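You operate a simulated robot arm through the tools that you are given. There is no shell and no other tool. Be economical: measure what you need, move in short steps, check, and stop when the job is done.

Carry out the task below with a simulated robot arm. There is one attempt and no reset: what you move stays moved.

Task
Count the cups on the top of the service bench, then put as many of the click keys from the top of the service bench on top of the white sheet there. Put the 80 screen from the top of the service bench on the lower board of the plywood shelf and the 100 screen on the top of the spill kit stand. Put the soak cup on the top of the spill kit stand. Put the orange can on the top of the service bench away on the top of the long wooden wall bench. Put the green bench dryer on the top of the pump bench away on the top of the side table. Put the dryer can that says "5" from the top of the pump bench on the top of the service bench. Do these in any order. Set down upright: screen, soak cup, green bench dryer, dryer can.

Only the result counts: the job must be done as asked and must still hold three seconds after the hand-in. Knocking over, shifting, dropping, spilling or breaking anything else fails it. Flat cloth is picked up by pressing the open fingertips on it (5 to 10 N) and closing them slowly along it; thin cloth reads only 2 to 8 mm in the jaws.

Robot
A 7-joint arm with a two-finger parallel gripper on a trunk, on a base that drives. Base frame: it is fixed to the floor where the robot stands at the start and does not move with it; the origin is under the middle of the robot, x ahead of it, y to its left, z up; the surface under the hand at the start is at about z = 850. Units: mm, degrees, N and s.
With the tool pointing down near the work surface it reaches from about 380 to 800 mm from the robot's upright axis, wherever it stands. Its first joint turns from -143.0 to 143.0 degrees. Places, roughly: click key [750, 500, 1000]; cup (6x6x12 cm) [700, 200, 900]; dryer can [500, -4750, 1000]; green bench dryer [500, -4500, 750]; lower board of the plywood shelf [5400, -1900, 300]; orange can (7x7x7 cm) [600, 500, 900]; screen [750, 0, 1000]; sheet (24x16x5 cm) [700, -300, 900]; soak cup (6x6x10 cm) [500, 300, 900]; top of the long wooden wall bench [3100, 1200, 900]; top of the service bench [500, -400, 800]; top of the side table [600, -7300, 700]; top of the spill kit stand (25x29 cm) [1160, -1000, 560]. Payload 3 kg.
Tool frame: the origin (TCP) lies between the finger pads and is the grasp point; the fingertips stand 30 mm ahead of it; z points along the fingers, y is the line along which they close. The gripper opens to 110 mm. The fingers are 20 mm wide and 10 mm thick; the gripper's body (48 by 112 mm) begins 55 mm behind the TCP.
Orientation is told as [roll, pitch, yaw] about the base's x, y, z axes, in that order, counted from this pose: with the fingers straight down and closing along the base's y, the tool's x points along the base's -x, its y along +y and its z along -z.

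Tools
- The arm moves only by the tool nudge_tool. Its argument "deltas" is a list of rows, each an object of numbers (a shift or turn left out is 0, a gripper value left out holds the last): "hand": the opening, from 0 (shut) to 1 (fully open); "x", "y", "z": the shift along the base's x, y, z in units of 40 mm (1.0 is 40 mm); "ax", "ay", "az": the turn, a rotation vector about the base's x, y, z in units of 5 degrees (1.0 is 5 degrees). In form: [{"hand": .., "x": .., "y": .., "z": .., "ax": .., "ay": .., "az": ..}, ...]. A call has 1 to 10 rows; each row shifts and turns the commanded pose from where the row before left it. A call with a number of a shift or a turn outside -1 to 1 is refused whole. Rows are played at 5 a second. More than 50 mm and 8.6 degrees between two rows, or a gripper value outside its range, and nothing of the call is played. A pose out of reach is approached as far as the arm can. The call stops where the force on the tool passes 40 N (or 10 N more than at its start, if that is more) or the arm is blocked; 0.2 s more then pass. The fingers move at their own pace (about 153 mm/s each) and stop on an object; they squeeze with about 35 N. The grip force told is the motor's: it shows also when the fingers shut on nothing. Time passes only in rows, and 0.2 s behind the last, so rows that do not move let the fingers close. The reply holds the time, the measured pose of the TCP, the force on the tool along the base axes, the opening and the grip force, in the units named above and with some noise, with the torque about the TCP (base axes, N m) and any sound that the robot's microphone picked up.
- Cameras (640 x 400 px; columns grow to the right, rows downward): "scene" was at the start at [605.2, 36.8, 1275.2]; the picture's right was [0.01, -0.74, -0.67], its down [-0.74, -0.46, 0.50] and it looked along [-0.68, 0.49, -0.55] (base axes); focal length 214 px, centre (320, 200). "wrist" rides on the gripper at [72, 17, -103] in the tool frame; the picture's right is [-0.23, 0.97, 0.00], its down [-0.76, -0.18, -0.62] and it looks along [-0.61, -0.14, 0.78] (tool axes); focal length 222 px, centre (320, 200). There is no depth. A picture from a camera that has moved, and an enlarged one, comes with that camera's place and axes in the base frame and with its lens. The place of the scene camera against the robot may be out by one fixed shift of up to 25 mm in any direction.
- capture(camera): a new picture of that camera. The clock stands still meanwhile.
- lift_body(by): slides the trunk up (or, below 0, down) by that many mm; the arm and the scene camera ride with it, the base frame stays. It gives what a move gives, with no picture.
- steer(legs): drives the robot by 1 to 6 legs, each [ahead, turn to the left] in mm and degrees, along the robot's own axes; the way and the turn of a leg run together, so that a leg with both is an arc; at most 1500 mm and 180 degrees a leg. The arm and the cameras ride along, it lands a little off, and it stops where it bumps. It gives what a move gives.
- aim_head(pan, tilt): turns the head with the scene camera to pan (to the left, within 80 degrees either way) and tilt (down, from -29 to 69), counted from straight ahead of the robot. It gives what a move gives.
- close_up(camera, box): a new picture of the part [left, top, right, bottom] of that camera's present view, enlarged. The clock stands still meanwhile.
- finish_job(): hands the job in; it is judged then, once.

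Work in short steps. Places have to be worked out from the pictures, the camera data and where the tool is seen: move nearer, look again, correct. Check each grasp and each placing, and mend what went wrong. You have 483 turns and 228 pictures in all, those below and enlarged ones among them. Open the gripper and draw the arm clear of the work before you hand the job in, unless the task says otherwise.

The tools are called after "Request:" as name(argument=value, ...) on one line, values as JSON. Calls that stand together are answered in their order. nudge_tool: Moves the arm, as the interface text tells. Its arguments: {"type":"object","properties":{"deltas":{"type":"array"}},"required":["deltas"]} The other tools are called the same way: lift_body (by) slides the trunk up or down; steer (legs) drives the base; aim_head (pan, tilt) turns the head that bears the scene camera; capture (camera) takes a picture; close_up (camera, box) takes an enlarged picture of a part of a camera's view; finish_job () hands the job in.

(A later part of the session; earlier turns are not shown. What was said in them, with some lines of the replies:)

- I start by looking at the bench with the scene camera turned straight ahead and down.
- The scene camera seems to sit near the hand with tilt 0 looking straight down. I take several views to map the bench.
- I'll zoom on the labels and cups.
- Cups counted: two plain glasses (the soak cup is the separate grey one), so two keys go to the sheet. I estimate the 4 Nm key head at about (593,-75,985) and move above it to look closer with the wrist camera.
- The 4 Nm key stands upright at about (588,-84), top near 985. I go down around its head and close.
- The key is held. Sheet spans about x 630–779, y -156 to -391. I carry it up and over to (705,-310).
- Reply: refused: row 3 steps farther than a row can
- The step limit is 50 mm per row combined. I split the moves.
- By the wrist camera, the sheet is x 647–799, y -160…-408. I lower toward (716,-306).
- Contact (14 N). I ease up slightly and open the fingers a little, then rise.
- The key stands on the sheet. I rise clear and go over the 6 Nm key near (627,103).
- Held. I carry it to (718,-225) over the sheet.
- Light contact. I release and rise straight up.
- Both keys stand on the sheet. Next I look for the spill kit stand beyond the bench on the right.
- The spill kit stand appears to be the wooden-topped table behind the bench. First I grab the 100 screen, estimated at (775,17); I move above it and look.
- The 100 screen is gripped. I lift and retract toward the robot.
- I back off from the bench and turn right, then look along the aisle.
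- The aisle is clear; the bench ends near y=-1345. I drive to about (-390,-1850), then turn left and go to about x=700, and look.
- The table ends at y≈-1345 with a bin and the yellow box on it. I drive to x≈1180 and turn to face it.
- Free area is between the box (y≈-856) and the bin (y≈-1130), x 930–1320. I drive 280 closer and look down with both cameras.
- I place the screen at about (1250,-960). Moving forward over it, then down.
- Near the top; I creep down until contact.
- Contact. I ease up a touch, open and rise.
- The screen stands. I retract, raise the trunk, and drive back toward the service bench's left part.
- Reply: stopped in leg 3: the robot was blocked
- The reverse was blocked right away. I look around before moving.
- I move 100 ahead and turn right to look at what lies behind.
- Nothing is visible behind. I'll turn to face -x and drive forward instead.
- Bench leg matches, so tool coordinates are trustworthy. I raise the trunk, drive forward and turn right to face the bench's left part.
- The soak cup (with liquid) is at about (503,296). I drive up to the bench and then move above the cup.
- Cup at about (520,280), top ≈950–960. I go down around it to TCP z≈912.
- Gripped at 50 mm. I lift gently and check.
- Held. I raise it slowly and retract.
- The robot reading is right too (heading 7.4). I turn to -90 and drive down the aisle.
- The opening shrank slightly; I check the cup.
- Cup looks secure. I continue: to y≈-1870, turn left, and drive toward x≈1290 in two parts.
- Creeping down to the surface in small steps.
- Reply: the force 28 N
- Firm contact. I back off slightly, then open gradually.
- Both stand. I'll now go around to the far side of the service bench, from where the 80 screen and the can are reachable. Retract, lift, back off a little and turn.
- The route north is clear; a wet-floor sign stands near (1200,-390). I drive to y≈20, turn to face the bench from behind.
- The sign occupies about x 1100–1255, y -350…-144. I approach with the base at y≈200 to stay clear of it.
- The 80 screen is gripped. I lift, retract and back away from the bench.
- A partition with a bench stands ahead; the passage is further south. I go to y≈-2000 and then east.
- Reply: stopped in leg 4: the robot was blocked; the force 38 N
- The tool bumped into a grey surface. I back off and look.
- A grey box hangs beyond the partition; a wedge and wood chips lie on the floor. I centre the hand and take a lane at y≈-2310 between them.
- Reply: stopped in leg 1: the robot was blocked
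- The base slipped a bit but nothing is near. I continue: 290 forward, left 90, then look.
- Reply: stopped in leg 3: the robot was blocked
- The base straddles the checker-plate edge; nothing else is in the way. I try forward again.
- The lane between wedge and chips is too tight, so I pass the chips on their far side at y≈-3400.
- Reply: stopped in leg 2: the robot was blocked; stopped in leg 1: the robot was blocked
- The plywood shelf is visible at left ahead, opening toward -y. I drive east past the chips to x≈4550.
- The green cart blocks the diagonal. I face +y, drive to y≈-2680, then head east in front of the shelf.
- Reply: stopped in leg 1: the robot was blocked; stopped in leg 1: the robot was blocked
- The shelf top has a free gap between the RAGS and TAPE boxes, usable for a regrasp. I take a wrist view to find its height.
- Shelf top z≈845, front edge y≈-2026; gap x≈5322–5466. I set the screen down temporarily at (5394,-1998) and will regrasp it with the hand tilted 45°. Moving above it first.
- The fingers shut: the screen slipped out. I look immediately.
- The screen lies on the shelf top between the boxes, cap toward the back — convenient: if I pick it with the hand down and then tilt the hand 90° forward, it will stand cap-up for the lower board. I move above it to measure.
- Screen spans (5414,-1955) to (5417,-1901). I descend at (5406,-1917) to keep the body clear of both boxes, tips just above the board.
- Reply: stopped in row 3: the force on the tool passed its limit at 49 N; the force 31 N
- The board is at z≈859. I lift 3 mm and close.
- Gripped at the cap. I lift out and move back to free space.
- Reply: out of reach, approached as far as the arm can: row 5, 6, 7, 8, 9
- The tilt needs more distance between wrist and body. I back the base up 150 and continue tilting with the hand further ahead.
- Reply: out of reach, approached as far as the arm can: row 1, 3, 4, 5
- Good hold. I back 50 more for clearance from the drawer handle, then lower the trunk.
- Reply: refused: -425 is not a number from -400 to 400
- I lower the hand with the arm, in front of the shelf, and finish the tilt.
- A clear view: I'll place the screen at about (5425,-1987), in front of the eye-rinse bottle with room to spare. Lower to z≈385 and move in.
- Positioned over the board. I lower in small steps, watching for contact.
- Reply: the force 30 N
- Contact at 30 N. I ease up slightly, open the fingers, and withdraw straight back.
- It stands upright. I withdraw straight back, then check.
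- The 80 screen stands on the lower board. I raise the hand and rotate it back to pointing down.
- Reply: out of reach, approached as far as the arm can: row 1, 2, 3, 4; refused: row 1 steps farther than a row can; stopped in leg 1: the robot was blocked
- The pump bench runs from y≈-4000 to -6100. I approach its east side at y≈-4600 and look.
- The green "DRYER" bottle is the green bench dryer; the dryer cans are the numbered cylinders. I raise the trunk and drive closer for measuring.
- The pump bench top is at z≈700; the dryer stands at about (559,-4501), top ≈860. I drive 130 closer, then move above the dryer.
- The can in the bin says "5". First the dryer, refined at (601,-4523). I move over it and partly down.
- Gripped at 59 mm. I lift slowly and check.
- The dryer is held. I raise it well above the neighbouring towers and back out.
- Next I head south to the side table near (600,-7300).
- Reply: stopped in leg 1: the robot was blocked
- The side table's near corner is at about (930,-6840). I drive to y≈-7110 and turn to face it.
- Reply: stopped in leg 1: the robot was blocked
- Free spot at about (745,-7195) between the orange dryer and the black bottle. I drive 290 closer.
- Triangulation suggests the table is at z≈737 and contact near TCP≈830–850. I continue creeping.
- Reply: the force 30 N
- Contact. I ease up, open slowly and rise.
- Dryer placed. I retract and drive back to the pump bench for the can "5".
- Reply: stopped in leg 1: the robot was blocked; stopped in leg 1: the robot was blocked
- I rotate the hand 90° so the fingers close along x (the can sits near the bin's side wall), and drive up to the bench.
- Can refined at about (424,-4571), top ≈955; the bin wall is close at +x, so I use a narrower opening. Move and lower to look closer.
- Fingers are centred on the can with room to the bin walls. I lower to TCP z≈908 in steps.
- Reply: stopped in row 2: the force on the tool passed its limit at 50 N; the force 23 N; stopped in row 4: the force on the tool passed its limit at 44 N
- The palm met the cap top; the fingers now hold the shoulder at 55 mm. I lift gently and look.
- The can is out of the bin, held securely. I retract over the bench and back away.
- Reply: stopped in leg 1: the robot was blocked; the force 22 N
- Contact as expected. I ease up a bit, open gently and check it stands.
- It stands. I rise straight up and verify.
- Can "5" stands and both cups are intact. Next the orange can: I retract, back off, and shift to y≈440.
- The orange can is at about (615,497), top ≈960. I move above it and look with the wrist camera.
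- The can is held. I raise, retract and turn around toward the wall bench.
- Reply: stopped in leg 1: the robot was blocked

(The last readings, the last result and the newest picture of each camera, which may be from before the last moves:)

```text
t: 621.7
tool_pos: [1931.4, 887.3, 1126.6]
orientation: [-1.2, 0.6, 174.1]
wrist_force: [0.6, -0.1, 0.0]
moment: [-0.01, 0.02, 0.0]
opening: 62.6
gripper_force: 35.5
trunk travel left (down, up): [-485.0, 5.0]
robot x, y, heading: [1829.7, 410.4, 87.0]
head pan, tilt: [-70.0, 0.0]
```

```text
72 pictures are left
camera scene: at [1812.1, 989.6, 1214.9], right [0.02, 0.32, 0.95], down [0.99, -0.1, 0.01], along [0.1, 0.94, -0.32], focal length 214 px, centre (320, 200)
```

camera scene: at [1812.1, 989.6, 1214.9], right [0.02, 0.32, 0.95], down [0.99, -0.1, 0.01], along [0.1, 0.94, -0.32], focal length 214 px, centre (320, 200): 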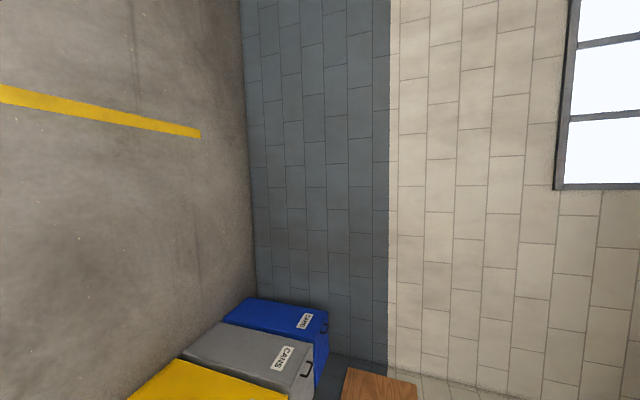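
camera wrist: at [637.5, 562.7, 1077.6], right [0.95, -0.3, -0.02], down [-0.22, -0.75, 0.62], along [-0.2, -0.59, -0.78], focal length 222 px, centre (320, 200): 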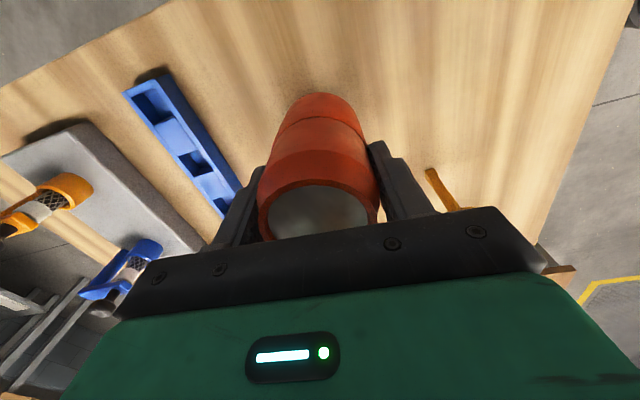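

Request:
steer(legs=[[720, 0]])

Request:
steer(legs=[[0, -88]])

Request:
aim_head(pan=70, tilt=0)

Request:
capture(camera="scene")

Request:
capture(camera="wrist")

```text
t: 625.6
tool_pos: [1972.3, 1613.1, 1128.4]
orientation: [-1.2, 0.6, 174.1]
wrist_force: [-0.1, 0.3, 0.3]
moment: [0.01, 0.02, -0.02]
opening: 62.5
gripper_force: 35.2
trunk travel left (down, up): [-485.0, 5.0]
robot x, y, heading: [1871.0, 1131.6, 86.5]
head pan, tilt: [-70.0, 0.0]
```

```text
t: 629.9
tool_pos: [2354.4, 1050.9, 1128.6]
orientation: [-1.2, 0.6, 86.8]
wrist_force: [0.0, 0.4, -0.9]
moment: [0.04, 0.02, -0.01]
opening: 62.6
gripper_force: 34.9
trunk travel left (down, up): [-485.0, 5.0]
robot x, y, heading: [1867.4, 1194.0, -0.3]
head pan, tilt: [-70.0, 0.0]
```

```text
t: 632.1
tool_pos: [2354.7, 1052.4, 1128.6]
orientation: [-1.3, 0.6, 86.9]
wrist_force: [-0.1, -0.2, 0.1]
moment: [0.01, -0.01, 0.0]
opening: 62.6
gripper_force: 34.8
trunk travel left (down, up): [-485.0, 5.0]
robot x, y, heading: [1869.0, 1198.3, -0.1]
head pan, tilt: [70.0, 0.0]
```

```text
71 pictures are left
camera scene: at [2255.4, 1175.5, 1212.3], right [0.36, -0.03, -0.93], down [-0.05, -1.0, 0.01], along [-0.93, 0.05, -0.36], focal length 214 px, centre (320, 200)
```

scene: 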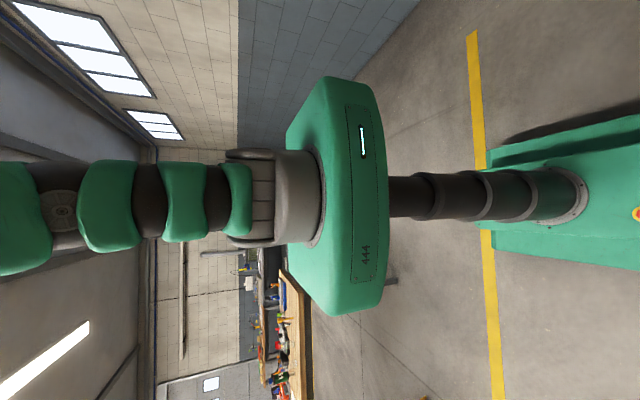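

```text
70 pictures are left
camera wrist: at [2329.9, 980.6, 1232.1], right [-0.96, 0.28, -0.02], down [0.21, 0.76, 0.62], along [0.19, 0.59, -0.78], focal length 222 px, centre (320, 200)
```

wrist: 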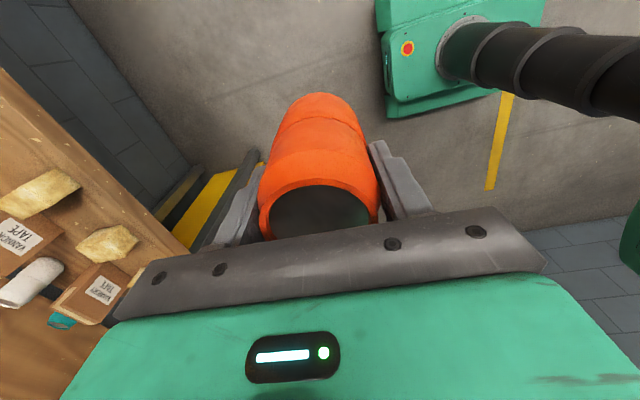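

Request:
aim_head(pan=-45, tilt=10)

Request:
capture(camera="scene")

```text
t: 634.0
tool_pos: [2354.4, 1052.1, 1129.0]
orientation: [-1.3, 0.6, 86.9]
wrist_force: [-0.8, -0.5, -0.4]
moment: [0.01, 0.02, -0.01]
opening: 62.5
gripper_force: 34.8
trunk travel left (down, up): [-485.0, 5.0]
robot x, y, heading: [1867.9, 1195.1, -0.2]
head pan, tilt: [-45.0, 10.0]
```

```text
69 pictures are left
camera scene: at [2405.3, 1151.3, 1180.8], right [0.69, -0.03, 0.72], down [-0.18, -0.98, 0.13], along [0.7, -0.22, -0.68], focal length 214 px, centre (320, 200)
```

scene: 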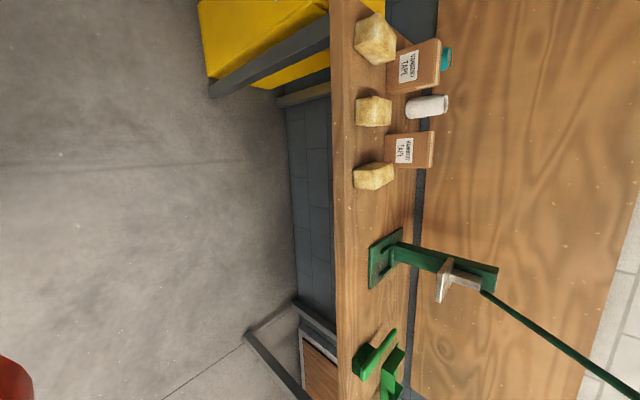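

The bench top has a free spot around (2870,975) between the sponges and the green press. I drive 400 closer and look with the wrist camera.

Request:
steer(legs=[[400, 0]])

Request:
nudge_tool(deltas=[{"x": 0.8, "y": -0.5}, {"x": 0.8, "y": -0.5}, {"x": 0.8, "y": -0.5}, {"x": 0.4, "y": -0.3}])

Request:
capture(camera="wrist")

Request:
aim_head(pan=0, tilt=10)

Request:
capture(camera="scene")

```text
t: 636.5
tool_pos: [2753.4, 1049.2, 1127.4]
orientation: [-1.2, 0.6, 86.7]
wrist_force: [-0.3, 0.4, -0.4]
moment: [-0.01, -0.04, -0.04]
opening: 62.8
gripper_force: 35.3
trunk travel left (down, up): [-485.0, 5.0]
robot x, y, heading: [2270.8, 1188.8, -0.6]
head pan, tilt: [-45.0, 10.0]
```

```text
t: 637.5
tool_pos: [2867.9, 975.9, 1128.4]
orientation: [-1.2, 0.5, 86.7]
wrist_force: [0.0, 0.0, -0.6]
moment: [0.0, 0.01, 0.02]
opening: 63.0
gripper_force: 35.1
trunk travel left (down, up): [-485.0, 5.0]
robot x, y, heading: [2270.4, 1195.1, -0.3]
head pan, tilt: [-45.0, 10.0]
```

```text
68 pictures are left
camera wrist: at [2843.7, 905.5, 1231.5], right [-0.96, 0.28, -0.02], down [0.21, 0.76, 0.62], along [0.19, 0.59, -0.78], focal length 222 px, centre (320, 200)
```

wrist: 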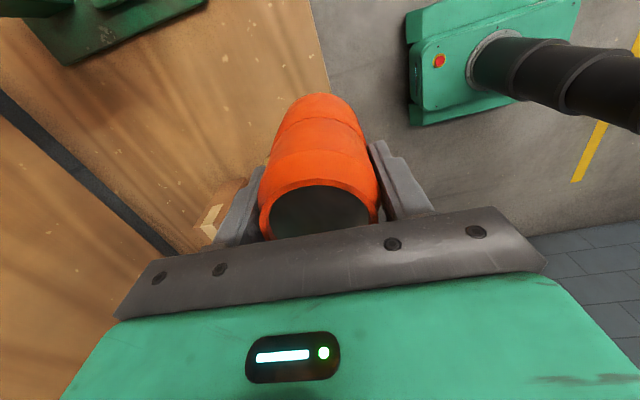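

```text
t: 638.6
tool_pos: [2866.8, 977.1, 1127.8]
orientation: [-1.3, 0.6, 86.7]
wrist_force: [0.0, 0.5, -0.7]
moment: [0.01, 0.02, -0.01]
opening: 62.7
gripper_force: 35.0
trunk travel left (down, up): [-485.0, 5.0]
robot x, y, heading: [2269.7, 1189.5, -0.4]
head pan, tilt: [0.0, 10.0]
```

```text
67 pictures are left
camera scene: at [2854.0, 1079.6, 1152.5], right [1.0, -0.06, 0.02], down [-0.06, -0.98, 0.18], along [0.01, -0.18, -0.98], focal length 214 px, centre (320, 200)
```

scene: 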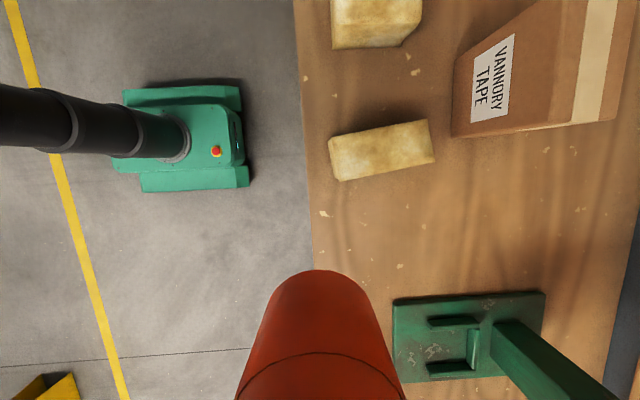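

The bench front edge is at x≈2850, so I shift to (2955,985) and start lowering.

Request:
nudge_tool(deltas=[{"x": 0.75, "y": 0.1}, {"x": 0.75, "y": 0.1}, {"x": 0.7}, {"z": -0.8}, {"z": -0.8}])

Request:
capture(camera="wrist")

Request:
capture(camera="scene")

```text
t: 639.8
tool_pos: [2955.0, 983.7, 1064.0]
orientation: [-1.3, 0.5, 86.8]
wrist_force: [-0.2, 0.0, 0.1]
moment: [0.04, -0.03, 0.0]
opening: 62.6
gripper_force: 35.2
trunk travel left (down, up): [-485.0, 5.0]
robot x, y, heading: [2269.3, 1189.0, -0.3]
head pan, tilt: [0.0, 10.0]
```

```text
66 pictures are left
camera wrist: at [2930.2, 913.5, 1168.3], right [-0.96, 0.28, -0.02], down [0.21, 0.76, 0.62], along [0.19, 0.59, -0.78], focal length 222 px, centre (320, 200)
```

wrist: 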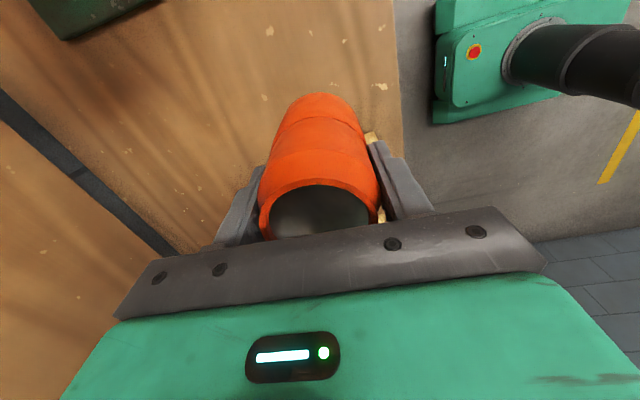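

```text
65 pictures are left
camera scene: at [2941.1, 1087.2, 1088.5], right [1.0, -0.06, 0.02], down [-0.06, -0.98, 0.18], along [0.01, -0.18, -0.98], focal length 214 px, centre (320, 200)
```

scene: 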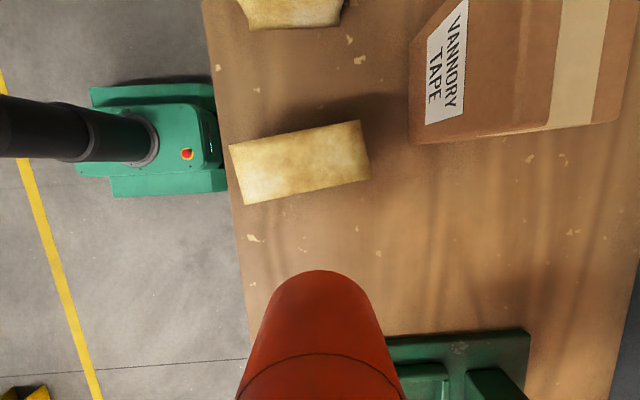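

Request:
nudge_tool(deltas=[{"z": -0.8}, {"z": -0.5}, {"z": -0.2}])

Request:
nudge_tool(deltas=[{"z": -0.12}, {"z": -0.12}, {"z": -0.12}])

Request:
nudge_tool(deltas=[{"z": -0.1}, {"z": -0.1}, {"z": -0.1}])

```text
t: 640.6
tool_pos: [2953.4, 983.9, 1004.8]
orientation: [-1.2, 0.6, 86.8]
wrist_force: [-0.1, 0.0, 0.3]
moment: [-0.01, 0.05, 0.01]
opening: 62.7
gripper_force: 35.4
trunk travel left (down, up): [-485.0, 5.0]
robot x, y, heading: [2273.2, 1187.1, -0.4]
head pan, tilt: [0.0, 10.0]
```

```text
t: 641.4
tool_pos: [2954.1, 984.4, 990.8]
orientation: [-1.3, 0.4, 86.7]
wrist_force: [-0.3, -0.7, 0.2]
moment: [0.03, 0.04, 0.04]
opening: 62.8
gripper_force: 34.6
trunk travel left (down, up): [-485.0, 5.0]
robot x, y, heading: [2268.2, 1191.6, -0.5]
head pan, tilt: [0.0, 10.0]
```

```text
t: 642.2
tool_pos: [2954.3, 983.4, 978.0]
orientation: [-1.2, 0.6, 86.8]
wrist_force: [1.1, -0.1, -0.2]
moment: [-0.01, 0.01, -0.01]
opening: 62.5
gripper_force: 35.8
trunk travel left (down, up): [-485.0, 5.0]
robot x, y, heading: [2272.3, 1192.0, -0.3]
head pan, tilt: [0.0, 10.0]
```

Request:
nudge_tool(deltas=[{"z": -0.1}, {"z": -0.1}, {"z": -0.1}])

Request:
nudge_tool(deltas=[{"z": -0.1}, {"z": -0.1}, {"z": -0.1}])

```text
t: 643.0
tool_pos: [2955.0, 984.6, 966.2]
orientation: [-1.2, 0.5, 86.6]
wrist_force: [-1.0, -0.2, 0.6]
moment: [-0.02, 0.0, 0.0]
opening: 62.7
gripper_force: 35.0
trunk travel left (down, up): [-485.0, 5.0]
robot x, y, heading: [2272.2, 1186.9, -0.5]
head pan, tilt: [0.0, 10.0]
```

```text
t: 643.8
tool_pos: [2954.1, 984.7, 955.1]
orientation: [-1.1, 0.6, 86.7]
wrist_force: [-0.5, 0.1, -0.2]
moment: [-0.01, 0.01, 0.03]
opening: 62.8
gripper_force: 34.4
trunk travel left (down, up): [-485.0, 5.0]
robot x, y, heading: [2271.3, 1188.9, -0.5]
head pan, tilt: [0.0, 10.0]
```

Request:
capture(camera="wrist")

Request:
nudge_tool(deltas=[{"z": -0.1}, {"z": -0.1}, {"z": -0.1}])

```text
64 pictures are left
camera wrist: at [2930.5, 913.3, 1057.6], right [-0.96, 0.28, -0.02], down [0.21, 0.76, 0.62], along [0.19, 0.59, -0.78], focal length 222 px, centre (320, 200)
```

wrist: 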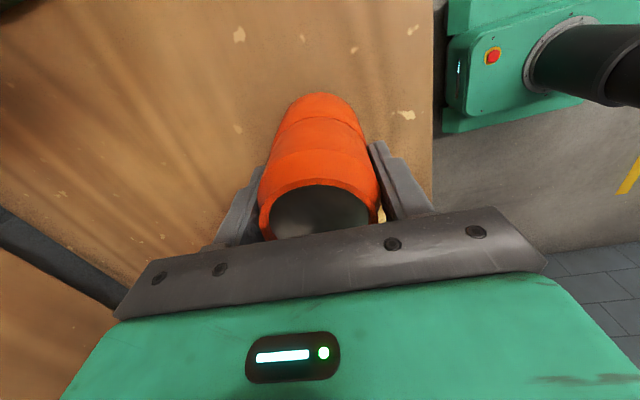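

```text
t: 644.6
tool_pos: [2954.9, 984.8, 946.0]
orientation: [-1.6, 0.6, 86.8]
wrist_force: [2.9, -1.1, 30.8]
moment: [0.0, 0.42, 0.02]
opening: 63.4
gripper_force: 34.8
trunk travel left (down, up): [-485.0, 5.0]
robot x, y, heading: [2271.7, 1188.8, -0.2]
head pan, tilt: [0.0, 10.0]
```

Contact at TCP≈948 (bench z≈860). I ease up, open slowly and rise.

Request:
nudge_tool(deltas=[{"z": 0.1}, {"hand": 0.62}, {"hand": 0.72}, {"hand": 0.85}, {}])

Request:
nudge_tool(deltas=[{"z": 0.4}, {"z": 0.8}, {"z": 1}, {"z": 1}, {"z": 1}])

Request:
capture(camera="wrist")

Request:
capture(camera="scene")

```text
t: 645.8
tool_pos: [2955.1, 985.0, 946.5]
orientation: [-1.2, 0.6, 86.8]
wrist_force: [0.2, 0.4, 0.4]
moment: [-0.01, -0.01, 0.0]
opening: 93.4
gripper_force: 0.1
trunk travel left (down, up): [-485.0, 5.0]
robot x, y, heading: [2268.7, 1186.3, -0.3]
head pan, tilt: [0.0, 10.0]
```

```text
t: 647.0
tool_pos: [2953.6, 983.7, 1112.7]
orientation: [-1.2, 0.6, 86.7]
wrist_force: [0.1, 0.5, 0.2]
moment: [0.03, -0.04, 0.01]
opening: 93.4
gripper_force: 0.1
trunk travel left (down, up): [-485.0, 5.0]
robot x, y, heading: [2272.0, 1191.8, -0.5]
head pan, tilt: [0.0, 10.0]
```

```text
63 pictures are left
camera wrist: at [2930.0, 913.9, 1217.0], right [-0.96, 0.28, -0.02], down [0.21, 0.76, 0.62], along [0.19, 0.59, -0.78], focal length 222 px, centre (320, 200)
```

wrist: 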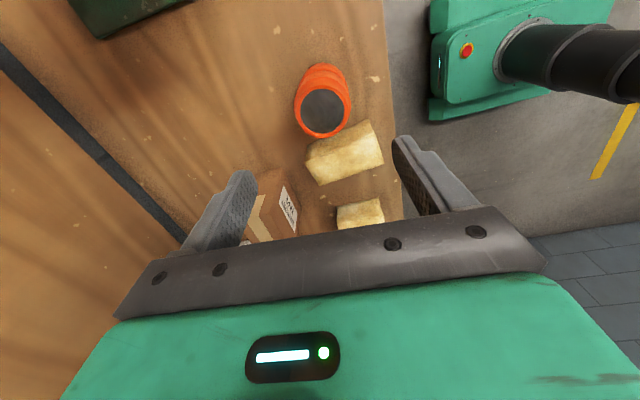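

```text
62 pictures are left
camera scene: at [2940.8, 1087.6, 1137.1], right [1.0, -0.06, 0.02], down [-0.06, -0.98, 0.18], along [0.01, -0.18, -0.98], focal length 214 px, centre (320, 200)
```

scene: 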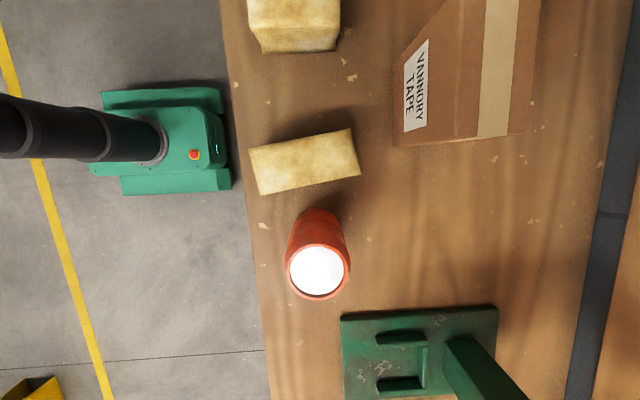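

The orange can stands on the wall bench. Before handing in, I verify the far right end of the service bench for further cups, and the spill stand. I retract and drive there.

Request:
nudge_tool(deltas=[{"x": -1}, {"x": -1}, {"x": -1}, {"x": -1}, {"x": -1, "y": 0.5}])

Request:
steer(legs=[[-400, 0]])

Request:
steer(legs=[[0, -90]])

Request:
steer(legs=[[1500, 0]])

Request:
steer(legs=[[1500, 0]])

```text
t: 648.2
tool_pos: [2754.1, 1006.7, 1113.7]
orientation: [-1.4, 0.6, 86.7]
wrist_force: [-0.1, -0.7, -0.9]
moment: [0.03, 0.01, -0.01]
opening: 93.5
gripper_force: 0.2
trunk travel left (down, up): [-485.0, 5.0]
robot x, y, heading: [2267.7, 1189.6, -0.5]
head pan, tilt: [0.0, 10.0]
```

```text
t: 650.7
tool_pos: [2357.9, 1008.9, 1115.5]
orientation: [-1.4, 0.5, 87.1]
wrist_force: [-0.5, -0.7, -0.3]
moment: [0.0, -0.01, -0.01]
opening: 93.6
gripper_force: 0.0
trunk travel left (down, up): [-485.0, 5.0]
robot x, y, heading: [1875.7, 1189.4, 0.0]
head pan, tilt: [0.0, 10.0]
```

```text
t: 655.0
tool_pos: [1688.0, 708.1, 1114.5]
orientation: [-1.3, 0.6, -3.1]
wrist_force: [0.2, 0.4, 0.6]
moment: [-0.01, -0.01, 0.02]
opening: 93.5
gripper_force: 0.1
trunk travel left (down, up): [-485.0, 5.0]
robot x, y, heading: [1931.9, 1194.8, -89.9]
head pan, tilt: [0.0, 10.0]
```

```text
t: 662.5
tool_pos: [1691.8, -796.5, 1115.3]
orientation: [-1.3, 0.7, -3.0]
wrist_force: [-0.3, -0.4, 0.3]
moment: [-0.03, 0.0, 0.02]
opening: 93.2
gripper_force: 0.0
trunk travel left (down, up): [-485.0, 5.0]
robot x, y, heading: [1934.7, -309.8, -89.9]
head pan, tilt: [0.0, 10.0]
```

```text
t: 669.9
tool_pos: [1694.2, -2290.8, 1116.8]
orientation: [-1.3, 0.7, -2.9]
wrist_force: [-0.4, -1.1, 0.3]
moment: [-0.03, -0.04, 0.02]
opening: 93.8
gripper_force: 0.1
trunk travel left (down, up): [-485.0, 5.0]
robot x, y, heading: [1938.6, -1807.6, -90.1]
head pan, tilt: [0.0, 10.0]
```

Request:
nudge_tool(deltas=[{"x": 1}, {"x": 1}, {"x": 1}, {"x": 1}, {"x": 1}, {"x": 1}])

Request:
steer(legs=[[0, -90]])

Request:
steer(legs=[[820, 0]])

Request:
aim_head(pan=0, tilt=50)

Request:
capture(camera="scene")

```text
t: 671.3
tool_pos: [1934.6, -2291.2, 1115.8]
orientation: [-1.3, 0.5, -3.0]
wrist_force: [-0.9, 0.2, 0.0]
moment: [0.01, -0.02, -0.04]
opening: 93.3
gripper_force: 0.0
trunk travel left (down, up): [-485.0, 5.0]
robot x, y, heading: [1938.5, -1807.9, -90.3]
head pan, tilt: [0.0, 10.0]
```

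```text
t: 675.9
tool_pos: [1453.4, -1796.4, 1117.5]
orientation: [-1.5, 0.5, -93.4]
wrist_force: [0.2, -0.5, 0.0]
moment: [0.0, 0.01, 0.0]
opening: 93.5
gripper_force: 0.1
trunk travel left (down, up): [-485.0, 5.0]
robot x, y, heading: [1936.4, -1869.0, -178.9]
head pan, tilt: [0.0, 10.0]
stopped in leg 1: the robot was blocked; the commanded pose is now the measured one
```

```text
t: 680.3
tool_pos: [622.4, -1812.7, 1118.9]
orientation: [-1.4, 0.5, -93.1]
wrist_force: [0.4, -0.5, -0.2]
moment: [0.02, -0.01, 0.03]
opening: 93.3
gripper_force: 0.1
trunk travel left (down, up): [-485.0, 5.0]
robot x, y, heading: [1107.3, -1883.8, -178.8]
head pan, tilt: [0.0, 10.0]
```

```text
t: 681.4
tool_pos: [624.4, -1812.8, 1118.2]
orientation: [-1.4, 0.5, -93.3]
wrist_force: [0.0, -0.5, -0.4]
moment: [-0.03, 0.04, 0.0]
opening: 93.5
gripper_force: 0.1
trunk travel left (down, up): [-485.0, 5.0]
robot x, y, heading: [1109.2, -1881.7, -179.1]
head pan, tilt: [0.0, 50.0]
```

```text
61 pictures are left
camera scene: at [604.7, -1836.8, 1158.4], right [-1.0, 0.06, 0.02], down [0.05, 0.63, 0.77], along [0.03, 0.77, -0.64], focal length 214 px, centre (320, 200)
```

scene: 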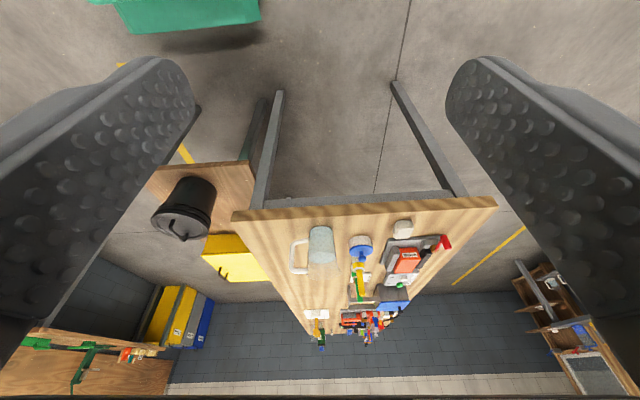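

Request:
close_up(camera="scene", box=[230, 190, 500, 360])

Request:
close_up(camera="scene", box=[130, 150, 290, 290])

```text
2.35 times, centred on (365, 275) of scene
camera zoom: at [604.7, -1836.8, 1158.4], right [-1.0, 0.06, 0.02], down [0.05, 0.63, 0.77], along [0.03, 0.77, -0.64], focal length 505 px, centre (214, 24)
```

zoom: 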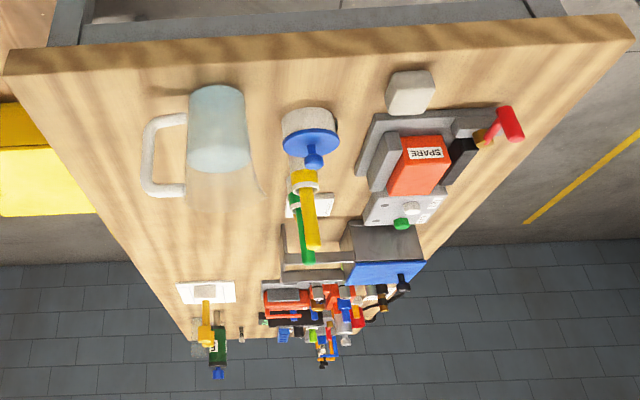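

```text
2.86 times, centred on (210, 220) of scene
camera zoom: at [604.7, -1836.8, 1158.4], right [-1.0, 0.06, 0.02], down [0.05, 0.63, 0.77], along [0.03, 0.77, -0.64], focal length 613 px, centre (634, 143)
```

zoom: 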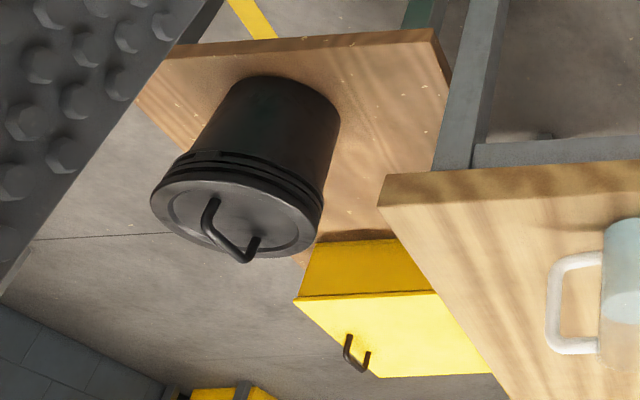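

A jug with a handle stands at the end; I look at it more closely.

Request:
close_up(camera="scene", box=[280, 215, 400, 290])

Request:
nudge_tool(deltas=[{"y": 1}, {"y": 1}, {"y": 1}, {"y": 1}, {"y": 1}])

Request:
aim_head(pan=0, tilt=35)

Request:
capture(camera="scene")

```text
5.33 times, centred on (340, 252) of scene
camera zoom: at [604.7, -1836.8, 1158.4], right [-1.0, 0.06, 0.02], down [0.05, 0.63, 0.77], along [0.03, 0.77, -0.64], focal length 1144 px, centre (213, -80)
```

zoom: 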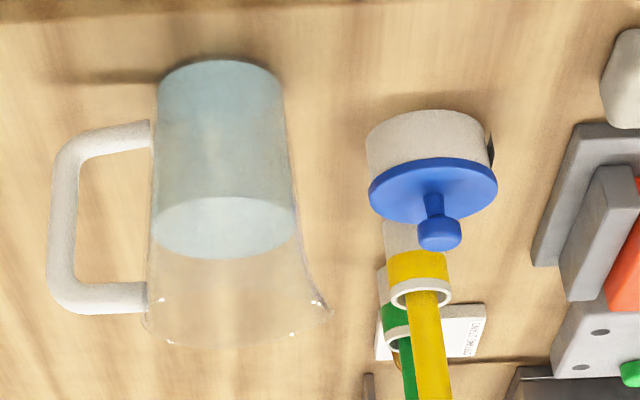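

```text
t: 682.5
tool_pos: [624.5, -1612.5, 1118.0]
orientation: [-1.3, 0.5, -93.3]
wrist_force: [1.0, 1.0, -0.4]
moment: [0.0, 0.01, 0.0]
opening: 93.5
gripper_force: 0.0
trunk travel left (down, up): [-485.0, 5.0]
robot x, y, heading: [1106.7, -1885.6, -179.2]
head pan, tilt: [0.0, 50.0]
```

```text
t: 683.3
tool_pos: [624.0, -1612.7, 1117.4]
orientation: [-1.4, 0.5, -93.2]
wrist_force: [-0.3, 0.4, 0.5]
moment: [0.01, 0.03, 0.02]
opening: 93.1
gripper_force: 0.1
trunk travel left (down, up): [-485.0, 5.0]
robot x, y, heading: [1111.9, -1882.1, -179.1]
head pan, tilt: [0.0, 35.0]
```

```text
57 pictures are left
camera scene: at [604.1, -1658.3, 1147.1], right [-1.0, 0.06, 0.02], down [0.06, 0.81, 0.58], along [0.01, 0.58, -0.81], focal length 214 px, centre (320, 200)
```

scene: 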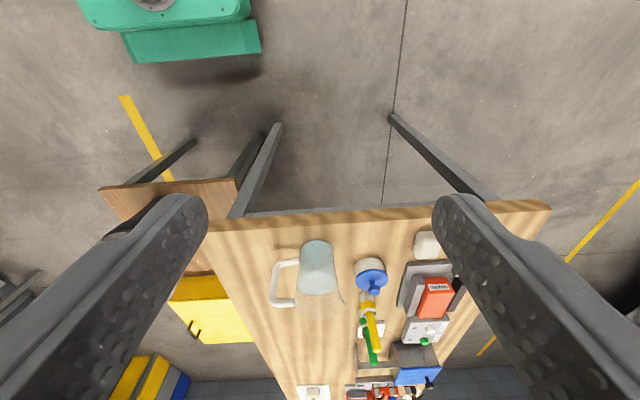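

It is a handled jug, not a cup, so the count of two cups (two keys on the sheet) stands. I draw the arm back and take a last look at the sheet and the stand.

Request:
nudge_tool(deltas=[{"y": -1, "hand": 1}, {"y": -1}, {"y": -1}, {"y": -1}, {"y": -1}])

Request:
aim_head(pan=30, tilt=60)

Request:
capture(camera="scene")

Request:
aim_head(pan=0, tilt=60)

Request:
close_up(camera="scene", box=[240, 180, 440, 300])

```text
t: 684.5
tool_pos: [622.4, -1812.9, 1118.1]
orientation: [-1.5, 0.5, -93.3]
wrist_force: [0.1, 0.1, 0.2]
moment: [-0.05, 0.0, -0.02]
opening: 110.1
gripper_force: 0.1
trunk travel left (down, up): [-485.0, 5.0]
robot x, y, heading: [1108.5, -1880.7, -178.9]
head pan, tilt: [0.0, 35.0]
```

```text
t: 685.5
tool_pos: [623.3, -1812.9, 1118.6]
orientation: [-1.3, 0.6, -93.2]
wrist_force: [-0.3, 0.7, -0.3]
moment: [0.02, 0.0, -0.01]
opening: 110.0
gripper_force: 0.0
trunk travel left (down, up): [-485.0, 5.0]
robot x, y, heading: [1107.0, -1885.3, -179.2]
head pan, tilt: [30.0, 60.0]
```

```text
56 pictures are left
camera scene: at [639.2, -1826.2, 1177.4], right [-0.88, 0.05, -0.48], down [-0.39, 0.52, 0.77], along [0.29, 0.85, -0.43], focal length 214 px, centre (320, 200)
```

scene: 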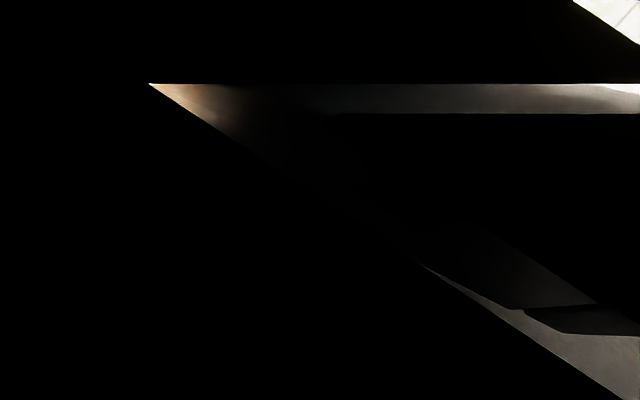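

```text
t: 686.4
tool_pos: [623.1, -1813.1, 1118.9]
orientation: [-1.3, 0.6, -93.3]
wrist_force: [-0.5, 0.1, 0.2]
moment: [-0.01, -0.03, 0.02]
opening: 110.1
gripper_force: 0.1
trunk travel left (down, up): [-485.0, 5.0]
robot x, y, heading: [1109.5, -1882.0, -178.9]
head pan, tilt: [0.0, 60.0]
```

```text
3.20 times, centred on (340, 240) of scene
camera zoom: at [605.8, -1824.2, 1169.4], right [-1.0, 0.06, 0.02], down [0.05, 0.49, 0.87], along [0.04, 0.87, -0.49], focal length 686 px, centre (256, 72)
```

zoom: 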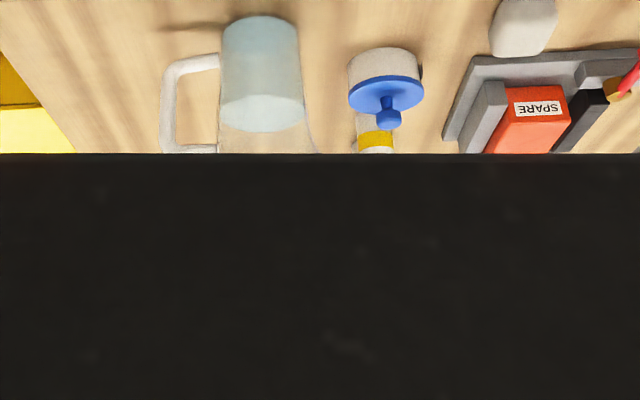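

Request:
aim_head(pan=0, tilt=50)

Request:
close_up(camera="scene", box=[290, 295, 350, 355])

```text
t: 687.1
tool_pos: [623.5, -1812.7, 1118.7]
orientation: [-1.3, 0.6, -93.1]
wrist_force: [-0.2, -0.7, -1.0]
moment: [0.0, 0.03, 0.01]
opening: 109.9
gripper_force: 0.0
trunk travel left (down, up): [-485.0, 5.0]
robot x, y, heading: [1107.5, -1885.3, -179.0]
head pan, tilt: [0.0, 50.0]
```

```text
6.67 times, centred on (320, 325) of scene
camera zoom: at [604.8, -1836.6, 1158.9], right [-1.0, 0.06, 0.02], down [0.05, 0.63, 0.77], along [0.03, 0.77, -0.63], focal length 1430 px, centre (320, -633)
```

zoom: 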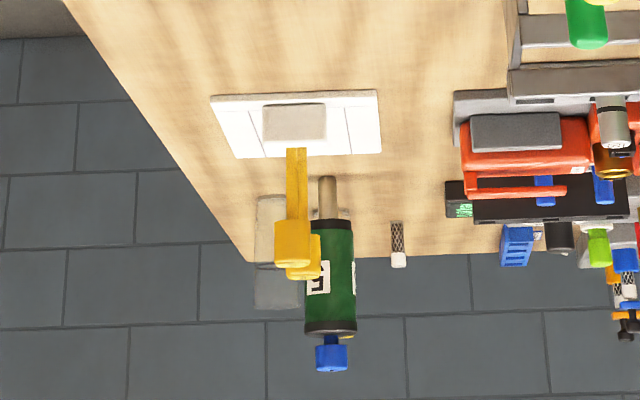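

Both keys stand on the sheet, the can "5" stands on the bench, and the arm is clear with the gripper open. I hand the job in.

Request:
finish_job()

```text
The job is handed in.
```

I've handed the job in with every item placed as asked; the only judgement call was the cup count.

- **Cups and keys:** I counted two cups, leaving out the soak cup and the handled jug at the bench's right end. The 4 Nm and 6 Nm click keys are on the white sheet.
- **Screens:** The 80 screen is on the lower board of the plywood shelf. It slipped out of the gripper once onto the shelf's top board, and I picked it up again from there. The 100 screen is on the spill kit stand.
- **Soak cup:** It is on the spill kit stand.
- **Orange can:** It is on the long wooden wall bench.
- **Green bench dryer:** It is on the side table.
- **Dryer can "5":** I took it out of the bin on the pump bench and put it on the service bench.

The screens, soak cup, green dryer and dryer can were all standing upright when I let go of them. At the end I looked again only at the keys and can "5", which were still standing.
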